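You operate a simulated robot arm through the tools that you are given. There is no shell and no other tool. Be economical: measure what you need, move in short steps, check, and stop when the job is done.

You are at the controls of a simulated robot arm. One attempt, no reset.

JOB
Count the green weights on the island top, then put as many of the black gauges from the island top on top of the brown cardboard box there.

Only the result counts: the job must be done as asked and must still hold three seconds after the hand-in. Knocking over, shifting, dropping, spilling or breaking anything else fails it.

ROBOT AND FRAMES
A 6-joint arm with a two-finger parallel gripper on a trunk, on a base that drives. Base frame: it is fixed to the floor where the robot stands at the start and does not move with it; the origin is under the middle of the robot, x ahead of it, y to its left, z up. Lengths are in mm, angles in degrees, forces in N, time in s.
Its first joint turns from -166.0 to 166.0 degrees. Places, roughly: black gauge [1250, 250, 750]. Payload 3.43 kg.
The tool frame sits at the grasp point between the pads (the TCP): z along the fingers, y along the line on which they close. The tips reach 34 mm beyond it. Largest opening 128 mm; finger width 24, thickness 12; the body of the gripper, 48 by 130 mm, starts 96 mm behind the TCP.
Orientation is that of the tool frame in the base frame, as a unit quaternion [x, y, z, w]. With the fingers straight down and closing along the base's y, the tool's x points along the base's -x, its y along +y and its z along -z.

CONTROLS
- The arm moves only by the tool send_rows. Its argument "rows" is a list of rows, each an object of numbers (a shift or turn left out is 0, a gripper value left out holds the last): "rx", "ry", "rz": the turn, a rotation vector about the tool's x, y, z in units of 45 degrees (1.0 is 45 degrees); "tx", "ty", "tz": the shift along the tool's x, y, z in units of 250 mm (1.0 is 250 mm); "fingers": the finger opening in cm, from 0 to 12.8. In form: [{"rx": .., "ry": .., "rz": .., "tx": .., "ty": .., "tz": .., "fingers": ..}, ...]. A call has 1 to 8 rows; each row is the pose to reach, as a shift and turn from the pose commanded when the call began, along the tool's axes at that moment. A call with a number of a shift or a turn outside -1 to 1 is refused whole. A row lasts 0.2 s, in which the tool goes at most 50 mm and 8.6 degrees; a call with a longer step from one row to the next is refused whole, and so is a gripper value outside its range. Where a pose cannot be reached the arm comes as near as it can. A force on the tool above 40 N (or 10 N above the force at the start of the call, whichever is more), or a blocked arm, ends the call early, and 0.2 s more pass. Each finger travels about 153 mm/s and halts on what it meets, pressing with about 33 N; the grip force reading is that of the motor and also rises with nothing between the fingers. The clock runs only during rows and for 0.2 s after the last one: add rows that repeat a pose to give the fingers time. It gives the time, the measured TCP pose, the force on the tool (base axes), the opening and the grip force at its end, in the units of the frame above (readings bear some noise), with the torque about the TCP (base axes, N m) and any sound that the robot's microphone picked up.
- Cameras (640 x 400 px; columns grow to the right, rows downward): "scene" is now at [173.7, 193.8, 1239.4]; the picture's right is [-0.36, -0.93, 0.00], its down [-0.20, 0.08, -0.98] and it looks along [0.91, -0.35, -0.21] (base axes); focal length 281 px, centre (320, 200). "wrist" rides on the gripper at [76, -11, -160] in the tool frame; the picture's right is [0.15, 0.99, 0.00], its down [-0.88, 0.13, -0.46] and it looks along [-0.45, 0.07, 0.89] (tool axes); focal length 234 px, centre (320, 200). There is no depth. A picture from a camera that has moved, and an enlarged one, comes with that camera's place and axes in the base frame and with its lens. The place of the scene camera against the robot may be out by one fixed shift of up to 12 mm in any direction.
- get_image(camera): a new picture of that camera. No time passes.
- steer(legs): drives the robot by 1 to 6 legs, each [ahead, left, turn to the left] in mm, mm and degrees, along the robot's own axes; the way and the turn of a leg run together, so that a leg with both is an arc; at most 1500 mm and 180 degrees a leg. The arm and the cameras ride along, it lands a little off, and it stops where it bumps. It gives what a move gives.
- pan_tilt(pan, tilt): turns the head with the scene camera to pan (to the left, within 143 degrees either way) and tilt (down, from -29 to 69), counted from straight ahead of the robot. It gives what a move gives.
- enlarge(camera, box): a new picture of the part [left, top, right, bottom] of that camera's present view, enlarged. No time passes.
- sign_off(): hands the job in; it is judged then, once.

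Go step by step. Nothing tells you exact positions but the pictures and the camera data: compare them with the known pose of the tool, close in by small moves and look again before you grip or let go. The budget is 120 turns and 82 pictures, counting those below and the enlarged ones. Unless the task says otherwise, let go and move clear before handing in, and close with one line.

The tools are called after "Call:" as a command line: name --argument value ..., lists and objects as JSON in quotes. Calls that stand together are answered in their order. send_rows: Moves the arm, as the interface text tells. Its arguments: {"type":"object","properties":{"rows":{"type":"array","items":{"type":"object","properties":{"rx":{"type":"number"},"ry":{"type":"number"},"rz":{"type":"number"},"tx":{"type":"number"},"ty":{"type":"number"},"tz":{"type":"number"},"fingers":{"type":"number"}}}}},"required":["rows"]} The other tools are called the same way: steer (legs) drives the base; pan_tilt (pan, tilt) turns the head that bears the scene camera; get_image (camera) takes a picture; enlarge (camera, box) takes an enlarged picture of a part of a camera's view; sign_off () hands the job in.

At the start:

```text
clock: 0.0
tool_pos: [746.3, -251.1, 1133.5]
tcp_rot: [0.0, 1.0, 0.001, -0.001]
force: [0.4, -0.7, 0.6]
wrist_torque: [0.02, 0.0, -0.04]
grip_width: 128.1
grip_force: 0.0
robot x, y, heading: [-0.2, 1.7, 0.1]
head pan, tilt: [-21.0, 12.3]
```

scene: 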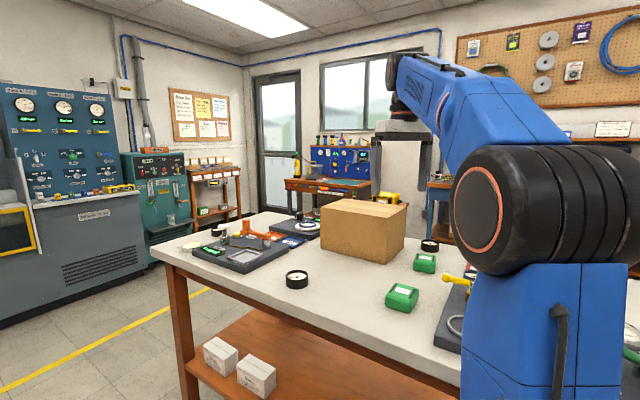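
wrist: 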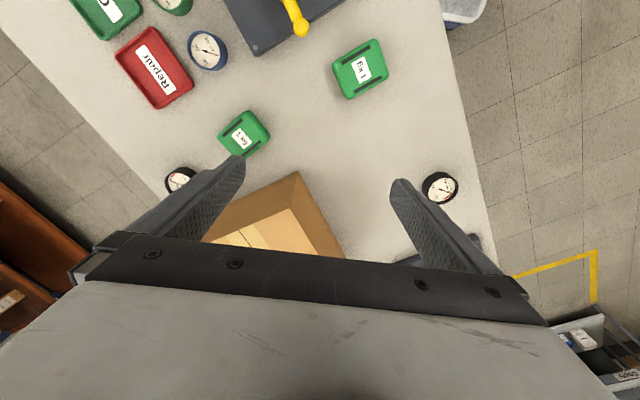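

I see a box, two green 1 kg weights nearby, and at least two black gauges, with more items hidden behind the arm. I'll look around the island first.

Call:
pan_tilt --pan -50 --tilt 30

Call:
get_image --camera "scene"

Call:
pan_tilt --pan 0 --tilt 25

Call:
get_image --camera "scene"

```text
clock: 0.9
tool_pos: [746.0, -251.5, 1133.5]
tcp_rot: [0.001, 1.0, 0.0, -0.001]
force: [-0.2, -0.6, -0.5]
wrist_torque: [-0.01, -0.01, 0.03]
grip_width: 127.9
grip_force: 0.0
robot x, y, heading: [-0.1, 0.2, 0.1]
head pan, tilt: [-50.0, 30.0]
```

```text
79 pictures are left
camera scene: at [144.8, 158.0, 1210.9], right [-0.77, -0.64, 0.0], down [-0.32, 0.38, -0.87], along [0.56, -0.66, -0.5], focal length 281 px, centre (320, 200)
```

scene: 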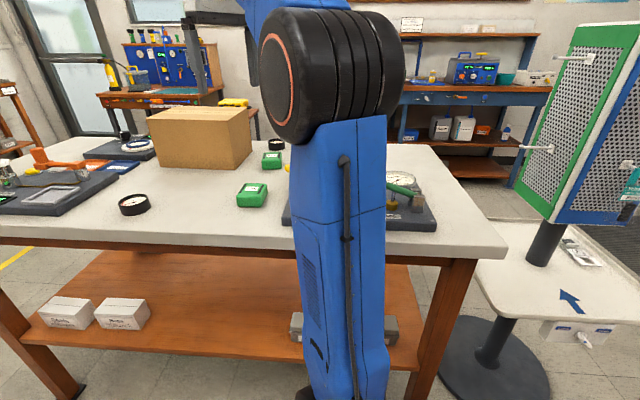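

```text
clock: 2.1
tool_pos: [746.7, -251.2, 1133.2]
tcp_rot: [0.0, 1.0, 0.001, 0.0]
force: [-0.4, 0.2, -0.3]
wrist_torque: [0.01, -0.01, -0.04]
grip_width: 128.1
grip_force: 0.0
robot x, y, heading: [-0.5, 4.9, -0.2]
head pan, tilt: [0.0, 25.0]
```

```text
78 pictures are left
camera scene: at [178.8, 227.1, 1218.8], right [0.0, -1.0, 0.0], down [-0.42, 0.0, -0.91], along [0.91, 0.0, -0.42], focal length 281 px, centre (320, 200)
```

scene: 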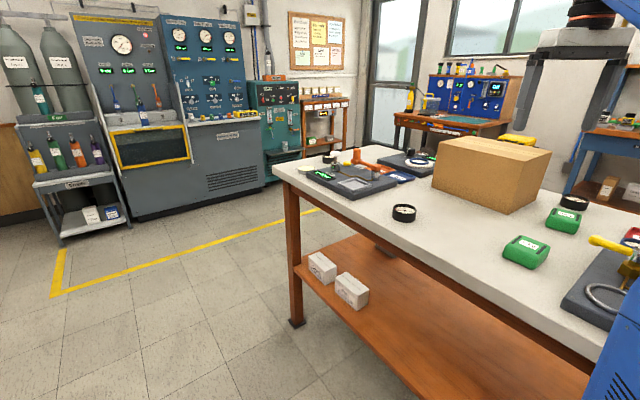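

Next I move the arm toward -y, staying high, so the wrist camera can see the right end of the table.

Call:
send_rows --rows '[{"ty": -0.19, "tx": 0.1}, {"ty": -0.38, "tx": 0.2}, {"ty": -0.57, "tx": 0.3}, {"ty": -0.76, "tx": 0.4}, {"ty": -0.94, "tx": 0.5}, {"ty": -0.94, "tx": 0.6}, {"ty": -0.94, "tx": 0.7}]'

Call:
get_image --camera "wrist"

Call:
get_image --camera "scene"

```text
refused: row 1 steps farther than a row can; nothing moved
```

```text
77 pictures are left
camera wrist: at [670.5, -261.7, 1293.8], right [-0.15, 0.99, 0.0], down [0.88, 0.13, 0.46], along [0.45, 0.07, -0.89], focal length 234 px, centre (320, 200)
```

wrist: 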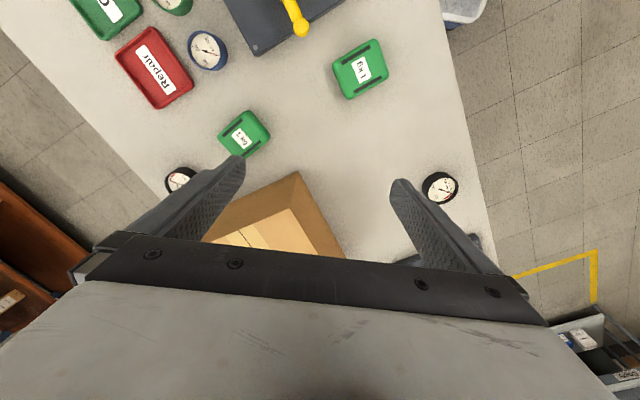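

```text
76 pictures are left
camera scene: at [178.8, 227.1, 1218.8], right [0.0, -1.0, 0.0], down [-0.42, 0.0, -0.91], along [0.91, 0.0, -0.42], focal length 281 px, centre (320, 200)
```

scene: 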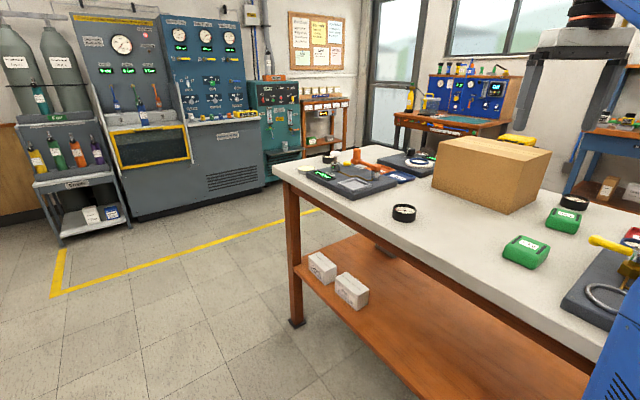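

Step was too big. I'll move in smaller steps toward the right end of the table.

Call:
send_rows --rows '[{"ty": -0.1, "tx": 0.15}, {"ty": -0.2, "tx": 0.3}, {"ty": -0.3, "tx": 0.45}, {"ty": -0.4, "tx": 0.6}, {"ty": -0.5, "tx": 0.75}, {"ty": -0.6, "tx": 0.9}]'

Call:
get_image --camera "wrist"

Call:
get_image --camera "scene"

```text
clock: 3.5
tool_pos: [521.9, -401.1, 1133.6]
tcp_rot: [-0.001, 1.0, -0.001, -0.001]
force: [0.3, 0.7, 0.2]
wrist_torque: [-0.01, -0.01, -0.03]
grip_width: 127.7
grip_force: 0.1
robot x, y, heading: [1.4, -2.2, 0.0]
head pan, tilt: [0.0, 25.0]
```

```text
75 pictures are left
camera wrist: at [445.9, -412.7, 1293.4], right [-0.15, 0.99, 0.0], down [0.88, 0.13, 0.46], along [0.45, 0.07, -0.89], focal length 234 px, centre (320, 200)
```

wrist: 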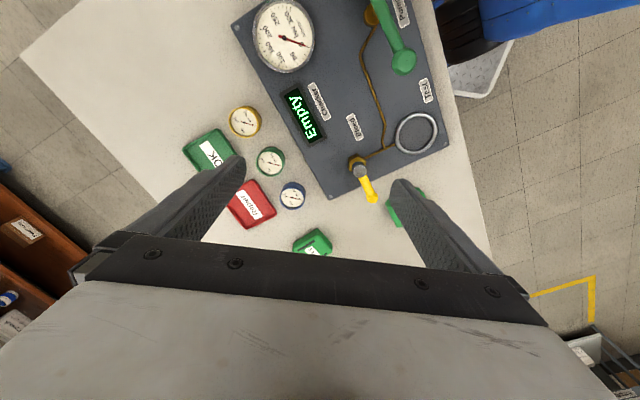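

```text
74 pictures are left
camera scene: at [178.7, 227.3, 1218.8], right [0.0, -1.0, 0.0], down [-0.42, 0.0, -0.91], along [0.91, 0.0, -0.42], focal length 281 px, centre (320, 200)
```

scene: 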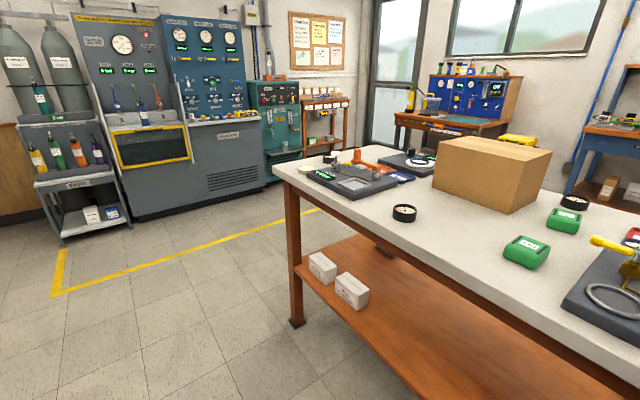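

The right end has a test rig, trays and coloured gauges. Next I check the left end and behind the box, zooming the scene camera and swinging the arm over there.

Call:
enlarge --camera "scene" --box '[260, 120, 460, 245]'

Call:
send_rows --rows '[{"ty": 0.11, "tx": -0.15}, {"ty": 0.22, "tx": -0.3}, {"ty": 0.33, "tx": -0.45}, {"ty": 0.44, "tx": -0.6}, {"ty": 0.55, "tx": -0.75}, {"ty": 0.66, "tx": -0.9}, {"ty": 0.8, "tx": -0.98}, {"ty": 0.98, "tx": -1.0}]'

Call:
send_rows --rows '[{"ty": 0.15, "tx": -0.1}, {"ty": 0.3, "tx": -0.2}, {"ty": 0.45, "tx": -0.25}, {"ty": 0.6, "tx": -0.25}]'

Call:
get_image --camera "wrist"

```text
3.20 times, centred on (360, 182) of scene
camera zoom: at [178.7, 227.3, 1218.8], right [0.0, -1.0, 0.0], down [-0.42, 0.0, -0.91], along [0.91, 0.0, -0.42], focal length 900 px, centre (192, 256)
```

zoom: 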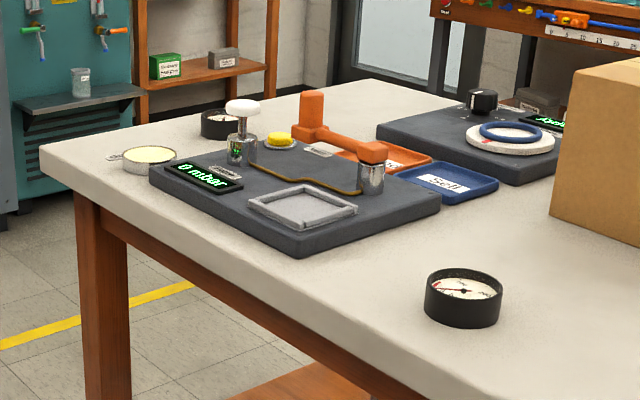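

```text
clock: 5.3
tool_pos: [771.1, -157.0, 1133.6]
tcp_rot: [-0.001, 1.0, -0.001, 0.0]
force: [-0.6, -0.4, 0.6]
wrist_torque: [0.01, -0.04, -0.01]
grip_width: 128.0
grip_force: 0.1
robot x, y, heading: [2.2, -0.3, -0.1]
head pan, tilt: [0.0, 25.0]
```

```text
clock: 6.3
tool_pos: [835.1, -7.2, 1133.5]
tcp_rot: [0.0, 1.0, 0.0, 0.0]
force: [-0.1, -0.3, 0.3]
wrist_torque: [0.0, 0.0, 0.0]
grip_width: 128.1
grip_force: 0.1
robot x, y, heading: [-1.3, -3.1, -0.1]
head pan, tilt: [0.0, 25.0]
```

```text
72 pictures are left
camera wrist: at [758.5, -18.1, 1293.5], right [-0.15, 0.99, 0.0], down [0.88, 0.13, 0.46], along [0.45, 0.07, -0.89], focal length 234 px, centre (320, 200)
```

wrist: 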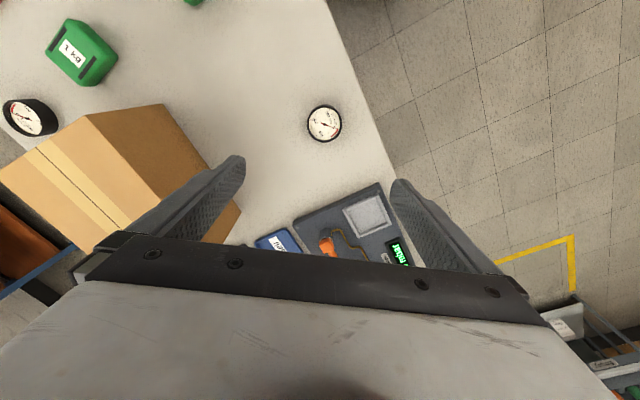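

Two weights are confirmed so far, but the area behind the box is hidden. I'll drive along the near edge of the table to see past the box's other side.

Call:
steer --legs '[[400, 300, 0]]'

Call:
pan_tilt --pan -40 --tilt 25

Call:
get_image --camera "scene"

Call:
get_image --camera "wrist"

```text
clock: 9.3
tool_pos: [1234.8, 296.6, 1132.9]
tcp_rot: [-0.001, 1.0, 0.0, 0.0]
force: [-0.3, 0.8, -0.1]
wrist_torque: [0.0, -0.02, -0.01]
grip_width: 128.0
grip_force: 0.1
robot x, y, heading: [399.4, 300.0, 0.2]
head pan, tilt: [0.0, 25.0]
```

```text
clock: 10.3
tool_pos: [1235.6, 298.5, 1133.7]
tcp_rot: [-0.002, 1.0, 0.0, 0.0]
force: [0.5, -1.2, -1.0]
wrist_torque: [0.02, 0.0, 0.0]
grip_width: 128.0
grip_force: 0.0
robot x, y, heading: [400.7, 303.2, 0.5]
head pan, tilt: [-40.0, 25.0]
```

```text
71 pictures are left
camera scene: at [556.7, 469.8, 1218.8], right [-0.64, -0.77, 0.0], down [-0.33, 0.27, -0.91], along [0.7, -0.58, -0.42], focal length 281 px, centre (320, 200)
```

scene: 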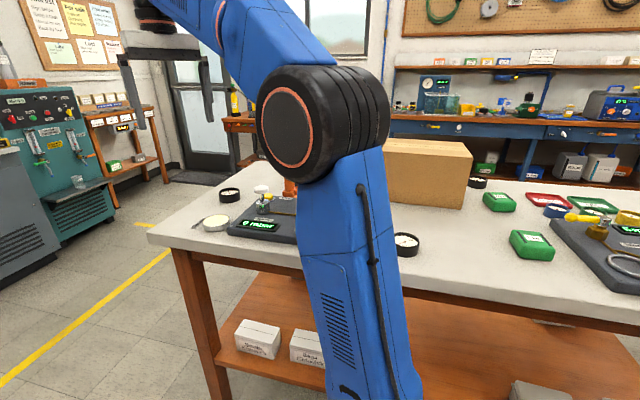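

```text
70 pictures are left
camera wrist: at [1158.5, 285.8, 1293.6], right [-0.15, 0.99, 0.0], down [0.88, 0.13, 0.46], along [0.45, 0.07, -0.89], focal length 234 px, centre (320, 200)
```

wrist: 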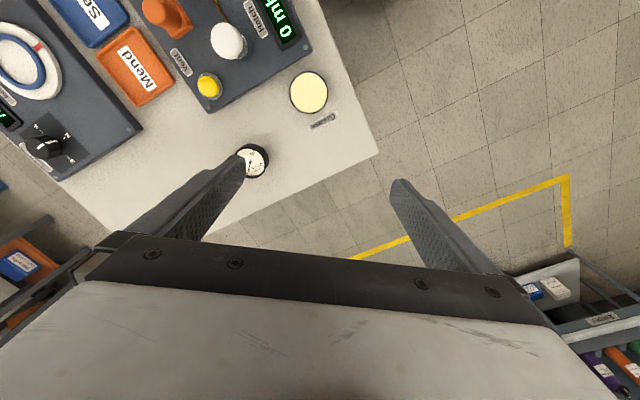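

The left end has one more black gauge near (1308,186). Now I swing the arm to look down behind the box.

Call:
send_rows --rows '[{"ty": -0.18, "tx": 0.05}, {"ty": -0.36, "tx": 0.1}, {"ty": -0.54, "tx": 0.15}, {"ty": -0.72, "tx": 0.2}, {"ty": -0.9, "tx": 0.25}, {"ty": -1.0, "tx": 0.3}]'

Call:
send_rows --rows '[{"ty": -0.18, "tx": 0.05}, {"ty": -0.36, "tx": 0.1}, {"ty": -0.54, "tx": 0.15}, {"ty": -0.72, "tx": 0.18}, {"ty": -0.9, "tx": 0.18}]'

Call:
get_image --camera "wrist"

Call:
get_image --camera "scene"

```text
clock: 11.7
tool_pos: [1161.1, 46.9, 1135.2]
tcp_rot: [-0.002, 1.0, 0.0, 0.0]
force: [0.2, -0.5, -0.2]
wrist_torque: [0.0, -0.01, -0.01]
grip_width: 128.0
grip_force: 0.1
robot x, y, heading: [403.1, 300.8, 0.4]
head pan, tilt: [-40.0, 25.0]
```

```text
clock: 12.9
tool_pos: [1116.7, -175.7, 1135.5]
tcp_rot: [-0.002, 1.0, 0.0, 0.001]
force: [-0.7, 0.5, -0.1]
wrist_torque: [-0.05, -0.03, 0.02]
grip_width: 128.2
grip_force: 0.0
robot x, y, heading: [398.9, 300.8, 0.2]
head pan, tilt: [-40.0, 25.0]
```

```text
69 pictures are left
camera wrist: at [1039.5, -188.1, 1295.3], right [-0.15, 0.99, 0.0], down [0.88, 0.13, 0.46], along [0.45, 0.07, -0.89], focal length 234 px, centre (320, 200)
```

wrist: 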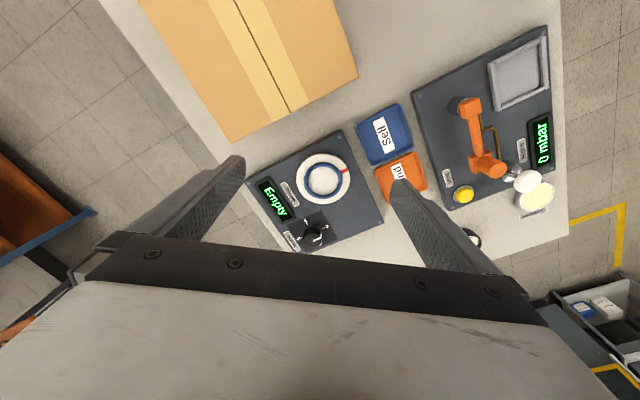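

```text
68 pictures are left
camera scene: at [556.3, 470.2, 1218.8], right [-0.64, -0.77, 0.0], down [-0.32, 0.27, -0.91], along [0.7, -0.58, -0.42], focal length 281 px, centre (320, 200)
```

scene: 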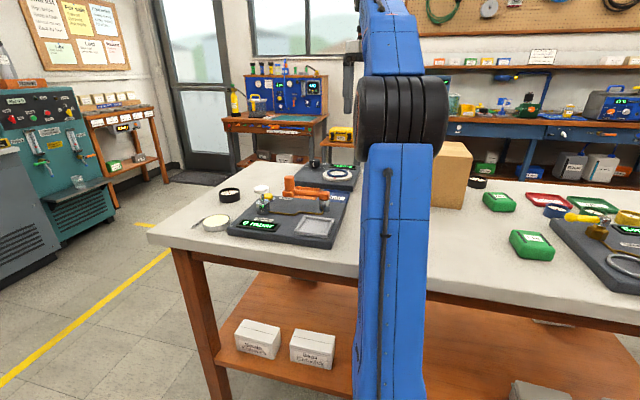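

The strip behind the box's left half is empty. One more view to cover the rest.

Call:
send_rows --rows '[{"ty": -0.13, "tx": 0.12}, {"ty": -0.26, "tx": 0.24}, {"ty": -0.39, "tx": 0.36}, {"ty": -0.52, "tx": 0.48}, {"ty": -0.62, "tx": 0.6}]'

Call:
get_image --camera "wrist"

```text
clock: 14.1
tool_pos: [968.0, -333.5, 1129.7]
tcp_rot: [-0.003, 1.0, -0.003, 0.001]
force: [0.3, 0.0, 0.2]
wrist_torque: [-0.05, 0.03, 0.01]
grip_width: 128.1
grip_force: 0.1
robot x, y, heading: [400.4, 303.2, -0.0]
head pan, tilt: [-40.0, 25.0]
```

```text
67 pictures are left
camera wrist: at [890.6, -344.3, 1290.4], right [-0.15, 0.99, 0.0], down [0.88, 0.14, 0.46], along [0.45, 0.06, -0.89], focal length 234 px, centre (320, 200)
```

wrist: 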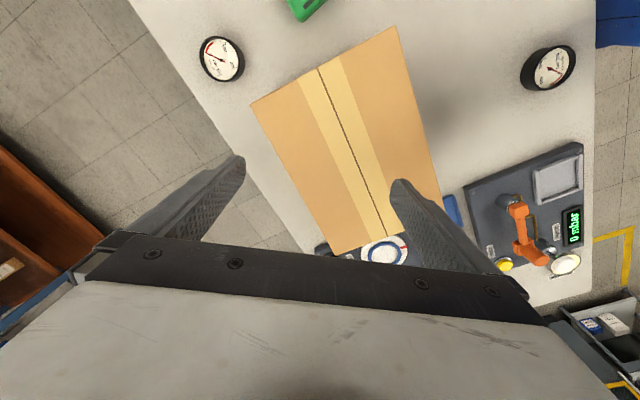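

No weights behind the box. I'll look at the right end of the table once more from here.

Call:
pan_tilt --pan -75 --tilt 25

Call:
get_image --camera "scene"

Call:
enlarge --camera "scene" --box '[160, 160, 480, 360]'

```text
clock: 15.1
tool_pos: [967.1, -334.2, 1130.6]
tcp_rot: [-0.002, 1.0, -0.002, 0.0]
force: [0.4, 0.5, -0.5]
wrist_torque: [0.0, 0.01, 0.01]
grip_width: 127.8
grip_force: 0.0
robot x, y, heading: [399.7, 299.7, 0.1]
head pan, tilt: [-75.0, 25.0]
```

```text
66 pictures are left
camera scene: at [510.1, 439.7, 1218.8], right [-0.96, -0.26, 0.0], down [-0.11, 0.41, -0.91], along [0.24, -0.87, -0.42], focal length 281 px, centre (320, 200)
```

scene: 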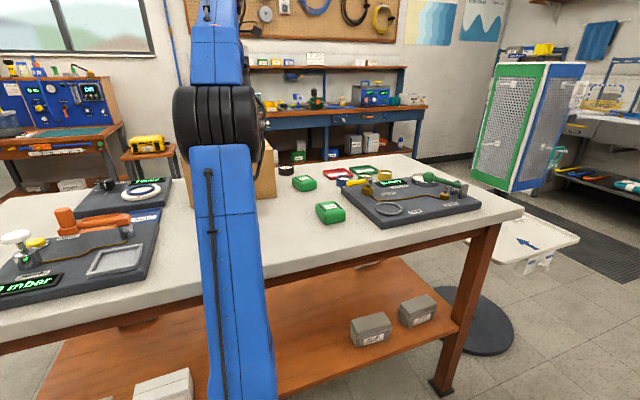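

```text
2.00 times, centred on (320, 260) of scene
camera zoom: at [510.1, 439.7, 1218.8], right [-0.96, -0.26, 0.0], down [-0.11, 0.41, -0.91], along [0.24, -0.87, -0.42], focal length 563 px, centre (320, 80)
```

zoom: 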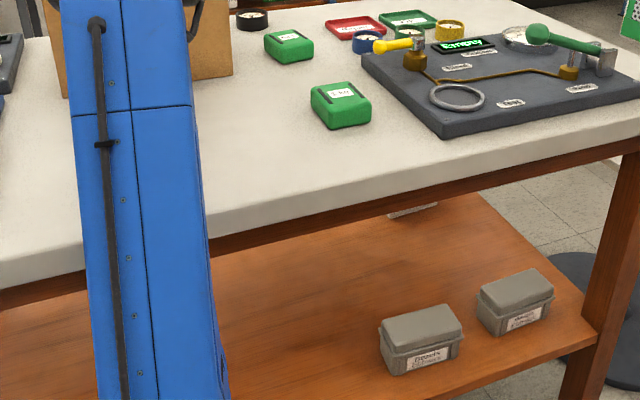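

I count exactly two green weights, so two black gauges go on the box. I put gauge A at about (823,-10), gauge B at about (883,-491) and the box centre at about (983,-278) with its top near z=960. I'll go above gauge A first.

Call:
send_rows --rows '[{"ty": 0.17, "tx": 0.08}, {"ty": 0.34, "tx": 0.16}, {"ty": 0.51, "tx": 0.24}, {"ty": 0.68, "tx": 0.32}, {"ty": 0.85, "tx": 0.4}, {"ty": 1.0, "tx": 0.48}]'

Call:
send_rows --rows '[{"ty": 0.15, "tx": 0.05}, {"ty": 0.296, "tx": 0.096}, {"ty": 0.296, "tx": 0.096, "tz": 0.18}, {"ty": 0.296, "tx": 0.096, "tz": 0.36}, {"ty": 0.296, "tx": 0.096, "tz": 0.5}]'

Call:
get_image --camera "wrist"

```text
clock: 16.5
tool_pos: [846.8, -85.4, 1133.0]
tcp_rot: [-0.001, 1.0, 0.001, 0.0]
force: [0.2, -0.5, 0.3]
wrist_torque: [0.08, 0.09, 0.03]
grip_width: 128.1
grip_force: 0.1
robot x, y, heading: [402.0, 299.9, 0.2]
head pan, tilt: [-75.0, 25.0]
```

```text
clock: 17.7
tool_pos: [821.8, -10.0, 1007.0]
tcp_rot: [-0.002, 1.0, -0.001, 0.0]
force: [0.9, -0.8, -0.1]
wrist_torque: [0.01, -0.04, -0.03]
grip_width: 128.1
grip_force: 0.1
robot x, y, heading: [397.8, 301.8, 0.1]
head pan, tilt: [-75.0, 25.0]
```

```text
64 pictures are left
camera wrist: at [745.2, -21.4, 1168.0], right [-0.15, 0.99, 0.0], down [0.88, 0.13, 0.46], along [0.45, 0.07, -0.89], focal length 234 px, centre (320, 200)
```

wrist: 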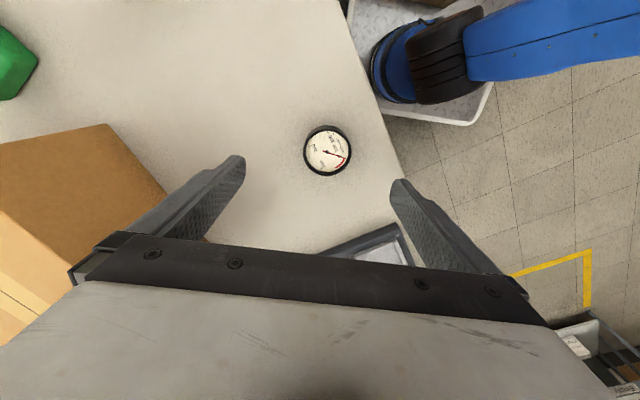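

Gauge centre now reads about (821,-1). I descend with a 9 mm correction in y, to just above grasp height, and look.

Call:
send_rows --rows '[{"ty": 0.036, "tz": 0.15}, {"ty": 0.036, "tz": 0.3}, {"ty": 0.036, "tz": 0.36}]'

Call:
get_image --camera "wrist"

Call:
pan_tilt --pan -45 --tilt 35

Call:
get_image --camera "scene"

```text
clock: 18.5
tool_pos: [823.2, -0.1, 917.7]
tcp_rot: [-0.001, 1.0, 0.0, -0.001]
force: [-0.1, 0.8, -0.3]
wrist_torque: [0.03, -0.01, 0.01]
grip_width: 128.2
grip_force: 0.1
robot x, y, heading: [400.1, 301.6, 0.3]
head pan, tilt: [-75.0, 25.0]
```

```text
63 pictures are left
camera wrist: at [745.6, -12.1, 1078.3], right [-0.15, 0.99, 0.0], down [0.88, 0.13, 0.46], along [0.45, 0.07, -0.89], focal length 234 px, centre (320, 200)
```

wrist: 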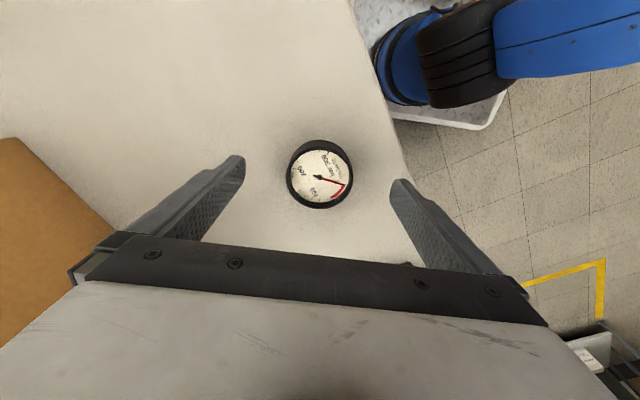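

```text
clock: 19.5
tool_pos: [822.9, -1.1, 917.1]
tcp_rot: [-0.001, 1.0, 0.0, 0.001]
force: [0.1, -0.2, -0.1]
wrist_torque: [-0.03, 0.01, 0.0]
grip_width: 128.2
grip_force: 0.0
robot x, y, heading: [402.3, 300.7, 0.3]
head pan, tilt: [-45.0, 35.0]
```

```text
62 pictures are left
camera scene: at [548.3, 466.6, 1203.1], right [-0.71, -0.71, 0.0], down [-0.41, 0.4, -0.82], along [0.58, -0.58, -0.57], focal length 281 px, centre (320, 200)
```

scene: 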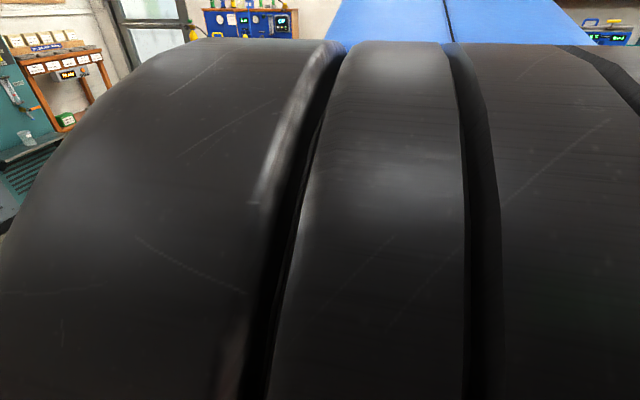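

The gauge is centred between the fingers. I lower to tips just above the table and close.

Call:
send_rows --rows '[{"tx": 0.014, "tz": 0.07}, {"tx": 0.014, "tz": 0.07}]'

Call:
send_rows --rows '[{"fingers": 9.0}, {"fingers": 7.0}, {"fingers": 4.5}, {"fingers": 4.5}, {"fingers": 4.5}]'

Call:
get_image --camera "wrist"

```text
clock: 20.1
tool_pos: [818.8, -1.5, 899.4]
tcp_rot: [-0.002, 1.0, 0.0, 0.0]
force: [-0.4, 0.2, -0.2]
wrist_torque: [-0.02, -0.01, 0.05]
grip_width: 128.1
grip_force: 0.1
robot x, y, heading: [399.5, 304.9, 0.1]
head pan, tilt: [-45.0, 35.0]
```

```text
clock: 21.3
tool_pos: [817.7, -1.9, 900.8]
tcp_rot: [-0.001, 1.0, -0.001, 0.0]
force: [0.4, 0.7, -0.2]
wrist_torque: [0.01, 0.03, -0.01]
grip_width: 58.4
grip_force: 33.4
robot x, y, heading: [399.7, 298.6, 0.2]
head pan, tilt: [-45.0, 35.0]
```

```text
61 pictures are left
camera wrist: at [742.1, -12.7, 1060.8], right [-0.15, 0.99, 0.0], down [0.88, 0.13, 0.46], along [0.45, 0.07, -0.89], focal length 234 px, centre (320, 200)
```

wrist: 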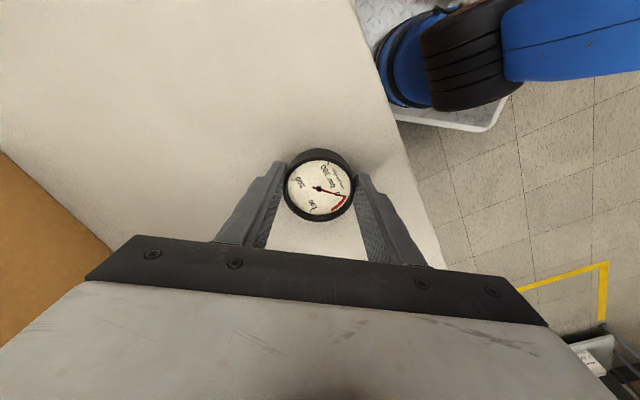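

Gripped at 58 mm. I lift 180 mm and look.

Call:
send_rows --rows '[{"tz": -0.1}, {"tz": -0.28}, {"tz": -0.46}, {"tz": -0.64}, {"tz": -0.76}]'

Call:
get_image --camera "wrist"

Call:
get_image --camera "scene"

```text
clock: 22.5
tool_pos: [818.9, -1.6, 1090.6]
tcp_rot: [-0.002, 1.0, 0.0, 0.0]
force: [-0.5, -0.5, -1.5]
wrist_torque: [-0.01, 0.04, -0.02]
grip_width: 57.9
grip_force: 32.8
robot x, y, heading: [402.2, 301.8, 0.4]
head pan, tilt: [-45.0, 35.0]
```

```text
60 pictures are left
camera wrist: at [741.9, -13.4, 1251.7], right [-0.15, 0.99, 0.0], down [0.88, 0.13, 0.46], along [0.45, 0.07, -0.89], focal length 234 px, centre (320, 200)
```

wrist: 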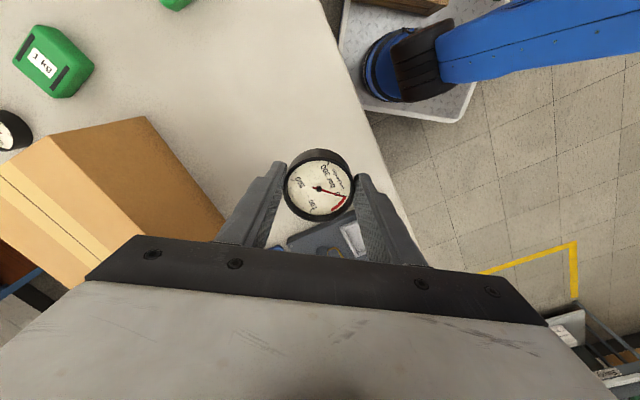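

```text
59 pictures are left
camera scene: at [548.3, 466.7, 1203.0], right [-0.7, -0.71, 0.0], down [-0.41, 0.4, -0.82], along [0.58, -0.58, -0.57], focal length 281 px, centre (320, 200)
```

scene: 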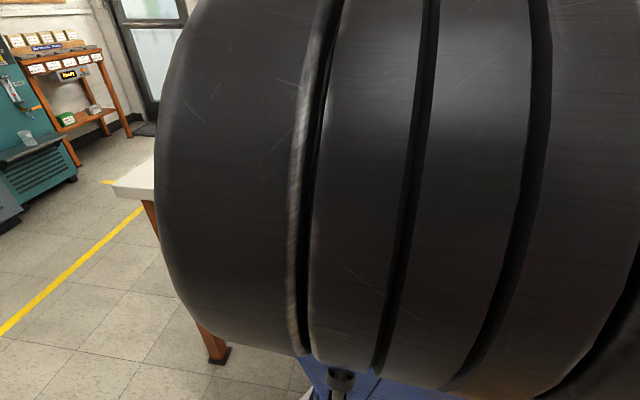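

The gauge is held level. The box top looks closer to z≈1000, so I keep a bit more height and move over the box.

Call:
send_rows --rows '[{"tz": -0.1}, {"ty": -0.14, "tx": -0.11, "tz": -0.1}, {"ty": -0.28, "tx": -0.22, "tz": -0.1}, {"ty": -0.42, "tx": -0.33, "tz": -0.1}, {"ty": -0.56, "tx": -0.44, "tz": -0.1}, {"ty": -0.7, "tx": -0.55, "tz": -0.1}, {"ty": -0.84, "tx": -0.66, "tz": -0.1}, {"ty": -0.98, "tx": -0.77, "tz": -0.1}]'

Call:
get_image --camera "wrist"

Call:
pan_tilt --pan -30 --tilt 25

Call:
get_image --camera "scene"

```text
clock: 24.3
tool_pos: [1011.3, -244.9, 1117.7]
tcp_rot: [-0.002, 1.0, -0.001, 0.001]
force: [-1.7, 1.0, -0.7]
wrist_torque: [-0.06, -0.07, -0.03]
grip_width: 58.0
grip_force: 33.0
robot x, y, heading: [403.0, 300.0, 0.2]
head pan, tilt: [-45.0, 35.0]
```

```text
58 pictures are left
camera wrist: at [934.6, -256.1, 1277.6], right [-0.15, 0.99, 0.0], down [0.88, 0.13, 0.46], along [0.45, 0.07, -0.89], focal length 234 px, centre (320, 200)
```

wrist: 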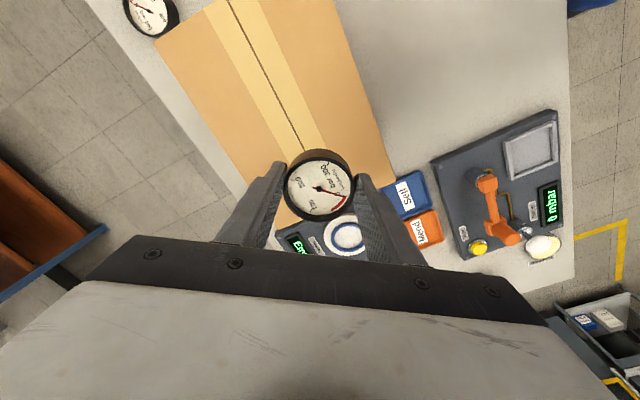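

```text
clock: 25.1
tool_pos: [1010.5, -245.1, 1115.3]
tcp_rot: [-0.001, 1.0, 0.0, 0.0]
force: [0.0, 0.0, -1.1]
wrist_torque: [0.0, 0.03, -0.02]
grip_width: 58.3
grip_force: 32.6
robot x, y, heading: [403.4, 299.9, 0.0]
head pan, tilt: [-30.0, 25.0]
```

```text
57 pictures are left
camera scene: at [565.9, 482.7, 1218.8], right [-0.5, -0.87, 0.0], down [-0.37, 0.21, -0.91], along [0.79, -0.45, -0.42], focal length 281 px, centre (320, 200)
```

scene: 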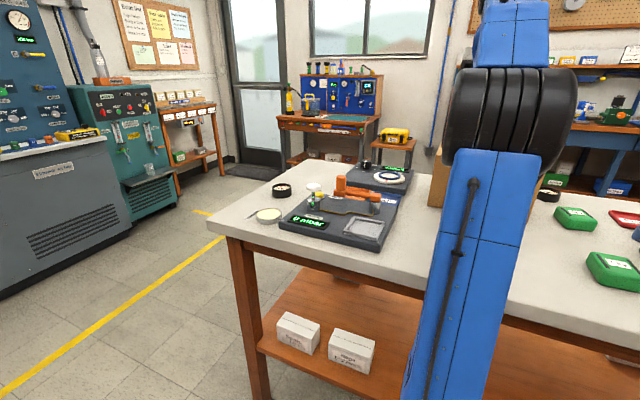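

Re-triangulating gives the box top at z≈1001 with its centre at about (978,-281). I shift slightly, descend to 1056, then look.

Call:
send_rows --rows '[{"tx": -0.04, "ty": -0.03}, {"tx": -0.04, "ty": -0.03, "tz": 0.12}, {"tx": -0.04, "ty": -0.03, "tz": 0.22}, {"tx": -0.04, "ty": -0.03, "tz": 0.22}]'

Call:
get_image --camera "wrist"

```text
clock: 26.1
tool_pos: [1023.1, -253.4, 1061.2]
tcp_rot: [-0.001, 1.0, 0.0, 0.0]
force: [-0.5, -0.1, -1.2]
wrist_torque: [0.07, 0.02, 0.0]
grip_width: 58.0
grip_force: 33.1
robot x, y, heading: [398.5, 299.9, 0.2]
head pan, tilt: [-30.0, 25.0]
```

```text
56 pictures are left
camera wrist: at [945.8, -264.1, 1221.4], right [-0.15, 0.99, 0.0], down [0.88, 0.13, 0.46], along [0.45, 0.07, -0.89], focal length 234 px, centre (320, 200)
```

wrist: 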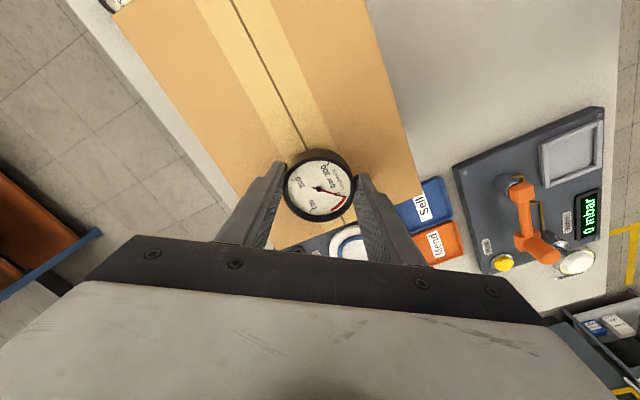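

The gauge is well over the box. I lower in small steps until light contact.

Call:
send_rows --rows '[{"tz": 0.02}, {"tz": 0.036}, {"tz": 0.05}, {"tz": 0.06}]'

Call:
send_rows --rows '[{"tz": 0.008}, {"tz": 0.016}]'

```text
clock: 27.1
tool_pos: [1021.3, -252.1, 1048.2]
tcp_rot: [-0.002, 1.0, -0.002, 0.001]
force: [4.1, -5.8, 32.1]
wrist_torque: [-0.11, -0.36, 0.05]
grip_width: 58.6
grip_force: 33.2
robot x, y, heading: [400.8, 299.8, 0.1]
head pan, tilt: [-30.0, 25.0]
```

```text
clock: 27.8
tool_pos: [1021.3, -252.1, 1043.8]
tcp_rot: [-0.002, 1.0, -0.002, 0.0]
force: [-1.4, 1.7, 8.6]
wrist_torque: [0.26, 0.16, -0.02]
grip_width: 58.1
grip_force: 32.9
robot x, y, heading: [397.1, 301.9, 0.2]
head pan, tilt: [-30.0, 25.0]
stopped in row 2: the force on the tool passed its limit (the readings are from after the stop); the commanded pose is now the measured one
```

Contact made. I'll check before releasing.

Call:
get_image --camera "wrist"

Call:
send_rows --rows '[{"tz": 0}]'

```text
55 pictures are left
camera wrist: at [944.2, -263.5, 1204.1], right [-0.15, 0.99, 0.0], down [0.88, 0.13, 0.46], along [0.45, 0.07, -0.89], focal length 234 px, centre (320, 200)
```

wrist: 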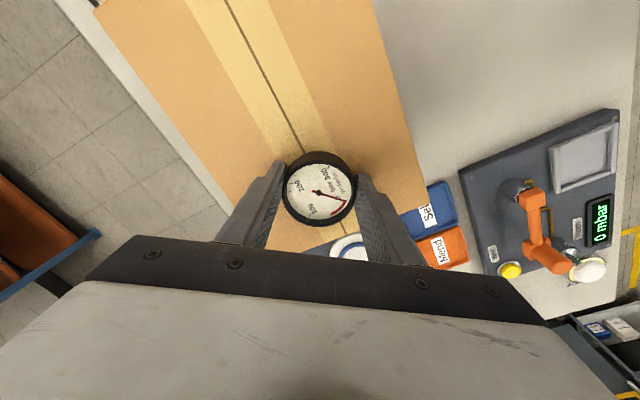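

```text
clock: 28.2
tool_pos: [1021.3, -253.1, 1044.2]
tcp_rot: [-0.002, 1.0, -0.001, 0.001]
force: [-0.5, 0.8, 14.1]
wrist_torque: [0.42, 0.21, 0.05]
grip_width: 58.2
grip_force: 33.9
robot x, y, heading: [398.1, 297.9, 0.2]
head pan, tilt: [-30.0, 25.0]
```

Resting on the box. I release slightly and rise.

Call:
send_rows --rows '[{"fingers": 7.0}, {"fingers": 8.5}, {"fingers": 9.0}, {"fingers": 9.0, "tz": -0.08}, {"fingers": 9.0, "tz": -0.24}, {"fingers": 9.0, "tz": -0.4}]'

Call:
get_image --camera "wrist"

```text
clock: 29.6
tool_pos: [1021.3, -251.0, 1143.0]
tcp_rot: [-0.002, 1.0, 0.0, 0.001]
force: [-0.5, 0.5, 0.7]
wrist_torque: [0.0, -0.02, 0.01]
grip_width: 90.0
grip_force: 0.0
robot x, y, heading: [395.6, 301.4, 0.2]
head pan, tilt: [-30.0, 25.0]
```

```text
54 pictures are left
camera wrist: at [944.7, -262.8, 1302.7], right [-0.15, 0.99, 0.0], down [0.88, 0.13, 0.46], along [0.45, 0.07, -0.89], focal length 234 px, centre (320, 200)
```

wrist: 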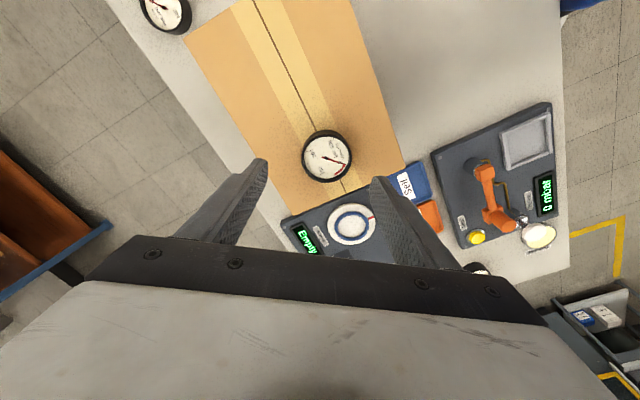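

Gauge A sits on the box. Next, gauge B near (883,-491): I move above it while yawing 32° so that the gripper body clears the box.

Call:
send_rows --rows '[{"ty": -0.16, "tx": 0.092, "rz": -0.12}, {"ty": -0.32, "tx": 0.184, "rz": -0.24}, {"ty": -0.48, "tx": 0.276, "rz": -0.36}, {"ty": -0.64, "tx": 0.368, "rz": -0.48}, {"ty": -0.8, "tx": 0.46, "rz": -0.6}, {"ty": -0.96, "tx": 0.552, "rz": -0.71}, {"ty": -0.96, "tx": 0.552, "rz": -0.71}]'

Call:
get_image --camera "wrist"

```text
clock: 31.2
tool_pos: [876.7, -451.3, 1095.5]
tcp_rot: [-0.277, 0.961, -0.006, 0.001]
force: [0.0, -0.3, 0.0]
wrist_torque: [-0.01, -0.01, 0.01]
grip_width: 90.0
grip_force: 0.0
out of reach, approached as far as the arm can: row 2, 3, 4, 5, 6, 7
robot x, y, heading: [401.0, 301.2, 0.2]
head pan, tilt: [-30.0, 25.0]
```

```text
53 pictures are left
camera wrist: at [816.4, -498.9, 1256.1], right [-0.65, 0.76, -0.01], down [0.67, 0.59, 0.45], along [0.35, 0.29, -0.89], focal length 234 px, centre (320, 200)
```

wrist: 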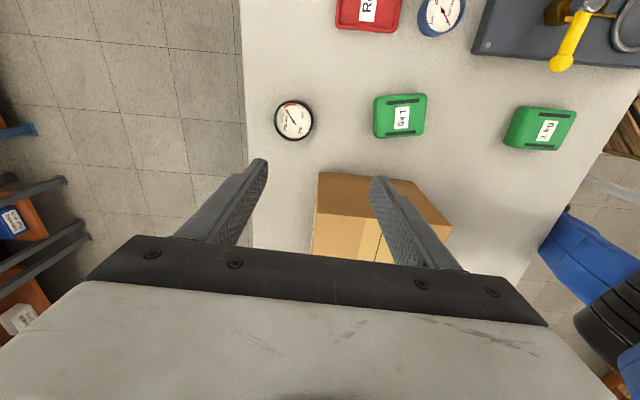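

The arm is at its reach limit there. I'll check the gap between my base and the table before edging closer.

Call:
pan_tilt --pan -30 --tilt 69

Call:
get_image --camera "scene"

```text
clock: 32.3
tool_pos: [875.4, -451.7, 1096.0]
tcp_rot: [-0.277, 0.961, -0.006, 0.0]
force: [-0.6, -0.8, -0.8]
wrist_torque: [-0.03, -0.04, -0.01]
grip_width: 90.2
grip_force: 0.1
robot x, y, heading: [396.0, 302.2, 0.3]
head pan, tilt: [-30.0, 68.8]
```

```text
52 pictures are left
camera scene: at [532.8, 506.6, 1158.6], right [-0.5, -0.87, 0.0], down [-0.81, 0.46, -0.37], along [0.32, -0.18, -0.93], focal length 281 px, centre (320, 200)
```

scene: 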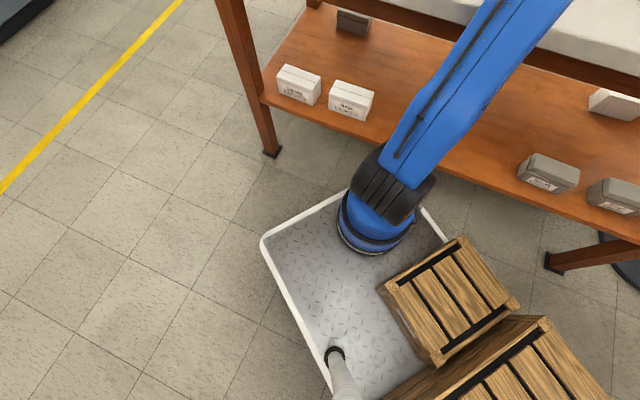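

The base plate has roughly 100 mm to the table edge. I edge about 60 mm closer.

Call:
steer --legs '[[-12, -80, 0]]'

Call:
get_image --camera "wrist"

Call:
get_image --camera "scene"

```text
clock: 33.1
tool_pos: [872.8, -452.2, 1107.7]
tcp_rot: [-0.278, 0.96, -0.015, 0.001]
force: [-0.1, 0.1, -0.2]
wrist_torque: [0.03, 0.02, -0.01]
grip_width: 90.0
grip_force: 0.0
robot x, y, heading: [401.0, 296.4, 0.6]
head pan, tilt: [-30.0, 68.8]
stopped in leg 1: the robot was blocked; the commanded pose is now the measured one
```

```text
51 pictures are left
camera wrist: at [812.3, -497.8, 1268.2], right [-0.65, 0.76, -0.03], down [0.67, 0.59, 0.45], along [0.35, 0.27, -0.89], focal length 234 px, centre (320, 200)
```

wrist: 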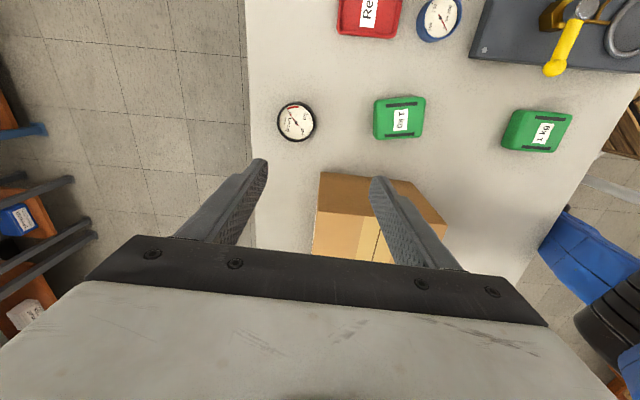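

```text
50 pictures are left
camera scene: at [528.0, 495.5, 1159.2], right [-0.49, -0.87, 0.0], down [-0.81, 0.46, -0.37], along [0.32, -0.18, -0.93], focal length 281 px, centre (320, 200)
```

scene: 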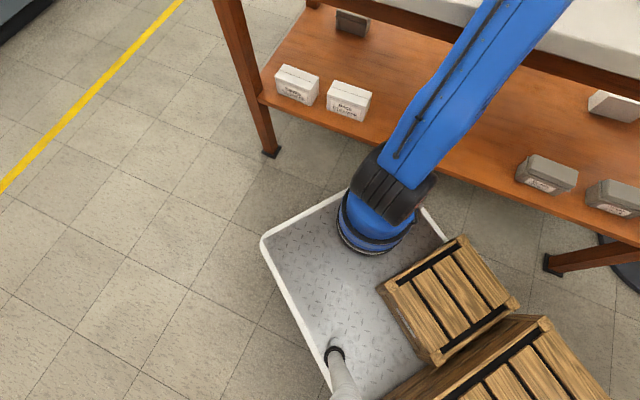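

The base is blocked after a few mm, but the arm reaches farther at lower heights and gauge B at (883,-499) should be within it. I straighten the tool and descend over B.

Call:
send_rows --rows '[{"tz": 0.15, "tx": 0.02, "ty": -0.05, "rx": -0.02, "ry": -0.004}, {"tz": 0.3, "tx": 0.04, "ty": -0.1, "rx": -0.037, "ry": -0.008}, {"tz": 0.42, "tx": 0.066, "ty": -0.18, "rx": -0.037, "ry": -0.008}, {"tz": 0.42, "tx": 0.066, "ty": -0.18, "rx": -0.037, "ry": -0.008}]'

Call:
get_image --camera "wrist"

```text
clock: 34.1
tool_pos: [882.2, -494.4, 1011.9]
tcp_rot: [-0.279, 0.96, -0.005, 0.001]
force: [0.6, 0.2, 1.1]
wrist_torque: [0.0, 0.03, 0.0]
grip_width: 90.1
grip_force: 0.0
robot x, y, heading: [399.7, 294.8, 0.7]
head pan, tilt: [-30.0, 68.8]
```

```text
49 pictures are left
camera wrist: at [822.9, -542.7, 1172.6], right [-0.65, 0.76, -0.01], down [0.67, 0.59, 0.45], along [0.35, 0.29, -0.89], focal length 234 px, centre (320, 200)
```

wrist: 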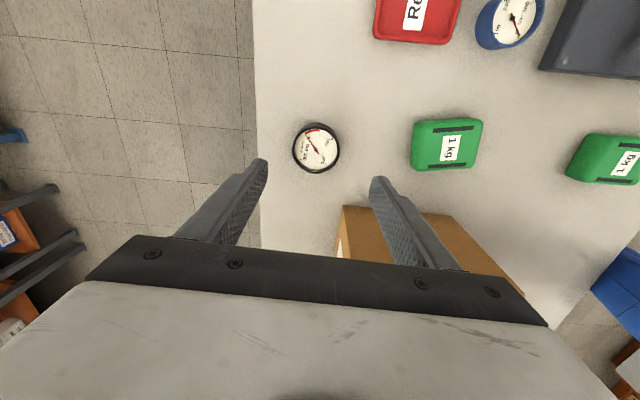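

B is nearly centred. I descend to grasp height and look.

Call:
send_rows --rows '[{"tz": 0.15, "ty": -0.027}, {"tz": 0.3, "ty": -0.027}, {"tz": 0.4, "ty": -0.027}, {"tz": 0.445, "ty": -0.027}, {"tz": 0.445, "ty": -0.027}]'

Call:
get_image --camera "wrist"

```text
clock: 35.1
tool_pos: [888.2, -514.4, 894.6]
tcp_rot: [-0.278, 0.961, -0.001, -0.001]
force: [0.1, -0.3, 0.5]
wrist_torque: [-0.03, -0.01, 0.0]
grip_width: 89.7
grip_force: 0.1
robot x, y, heading: [396.3, 285.4, 0.4]
head pan, tilt: [-30.0, 68.8]
stopped in row 5: the force on the tool passed its limit (the readings are from after the stop); the commanded pose is now the measured one
```

```text
48 pictures are left
camera wrist: at [829.7, -564.1, 1054.6], right [-0.65, 0.76, 0.0], down [0.68, 0.58, 0.45], along [0.35, 0.29, -0.89], focal length 234 px, centre (320, 200)
```

wrist: 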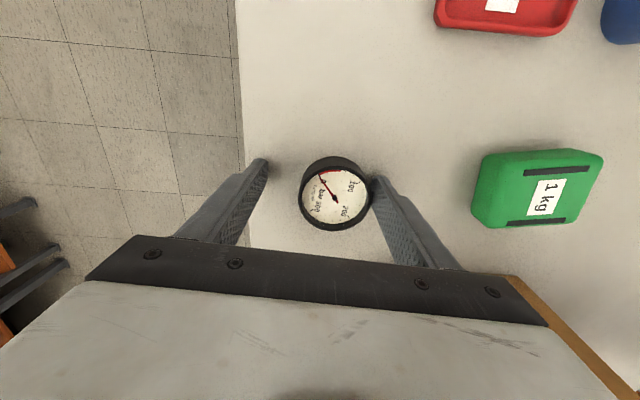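

The stop showed a sideways shift of about 12 mm, and the base seems to have crept. I'll idle briefly to see whether it still drifts.

Call:
send_rows --rows '[{"tz": -0.02}, {"tz": -0.02}]'

Call:
get_image --camera "wrist"

Call:
get_image --camera "scene"

```text
clock: 35.7
tool_pos: [887.9, -513.2, 899.6]
tcp_rot: [-0.278, 0.961, -0.002, -0.001]
force: [0.4, -0.7, -0.7]
wrist_torque: [0.01, 0.0, -0.02]
grip_width: 90.0
grip_force: 0.0
robot x, y, heading: [398.2, 287.6, 0.4]
head pan, tilt: [-30.0, 68.8]
```

```text
47 pictures are left
camera wrist: at [829.7, -563.7, 1059.3], right [-0.65, 0.76, 0.0], down [0.68, 0.58, 0.45], along [0.34, 0.3, -0.89], focal length 234 px, centre (320, 200)
```

wrist: 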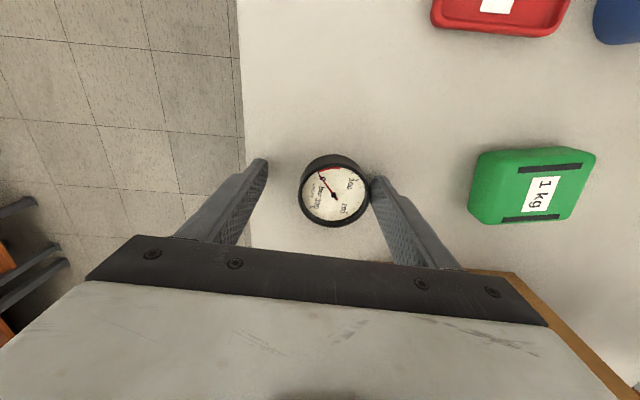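

```text
46 pictures are left
camera scene: at [530.5, 490.8, 1159.2], right [-0.49, -0.87, 0.0], down [-0.81, 0.46, -0.36], along [0.32, -0.18, -0.93], focal length 281 px, centre (320, 200)
```

scene: 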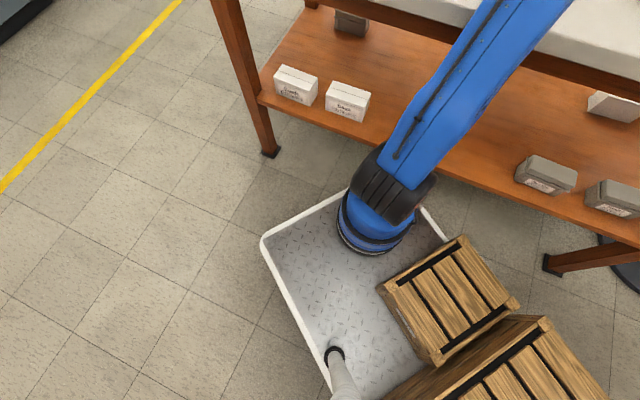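

The base is stable now, and B sits at about (880,-502). I re-centre by 13 mm along the closing line, then grip.

Call:
send_rows --rows '[{"ty": 0.052}, {"ty": 0.052}]'

Call:
get_image --camera "wrist"

```text
clock: 36.3
tool_pos: [884.0, -505.2, 895.7]
tcp_rot: [-0.279, 0.96, 0.001, -0.001]
force: [-0.5, -0.1, 0.2]
wrist_torque: [-0.03, 0.02, 0.04]
grip_width: 90.1
grip_force: 0.0
robot x, y, heading: [401.3, 287.9, 0.6]
head pan, tilt: [-30.0, 68.8]
```

```text
45 pictures are left
camera wrist: at [824.7, -555.8, 1055.7], right [-0.65, 0.76, 0.0], down [0.68, 0.58, 0.46], along [0.34, 0.3, -0.89], focal length 234 px, centre (320, 200)
```

wrist: 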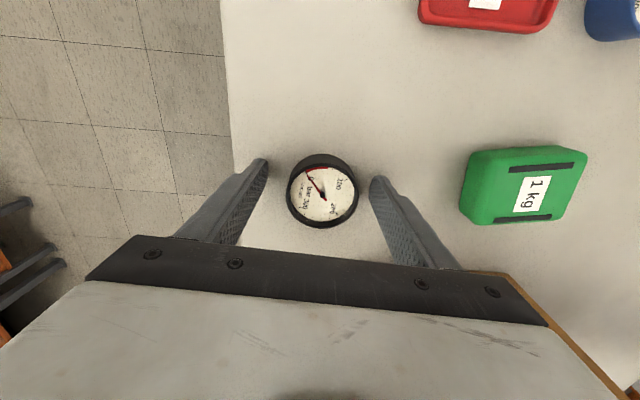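

Centred. I rise a few mm and close.

Call:
send_rows --rows '[{"tz": -0.016}, {"tz": -0.016, "fingers": 7.0}, {"tz": -0.016, "fingers": 4.5}, {"tz": -0.016, "fingers": 4.5}, {"tz": -0.016, "fingers": 4.5}]'

Call:
get_image --camera "wrist"

```text
clock: 37.5
tool_pos: [883.1, -505.2, 900.2]
tcp_rot: [-0.279, 0.96, 0.0, -0.001]
force: [0.1, -0.7, -0.7]
wrist_torque: [-0.05, -0.03, 0.0]
grip_width: 59.0
grip_force: 32.9
robot x, y, heading: [398.4, 288.2, 0.7]
head pan, tilt: [-30.0, 68.8]
```

```text
44 pictures are left
camera wrist: at [824.2, -555.1, 1060.3], right [-0.65, 0.76, 0.0], down [0.68, 0.58, 0.45], along [0.34, 0.3, -0.89], focal length 234 px, centre (320, 200)
```

wrist: 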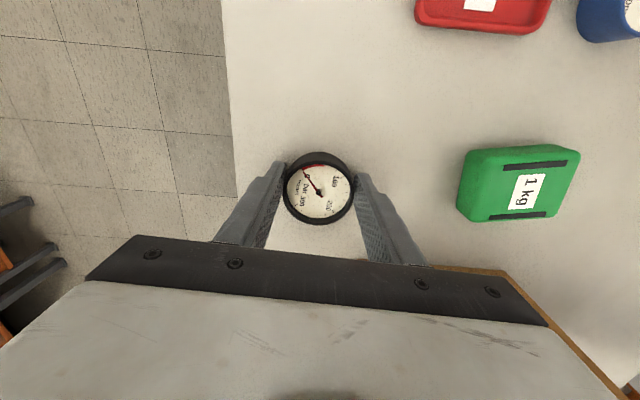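

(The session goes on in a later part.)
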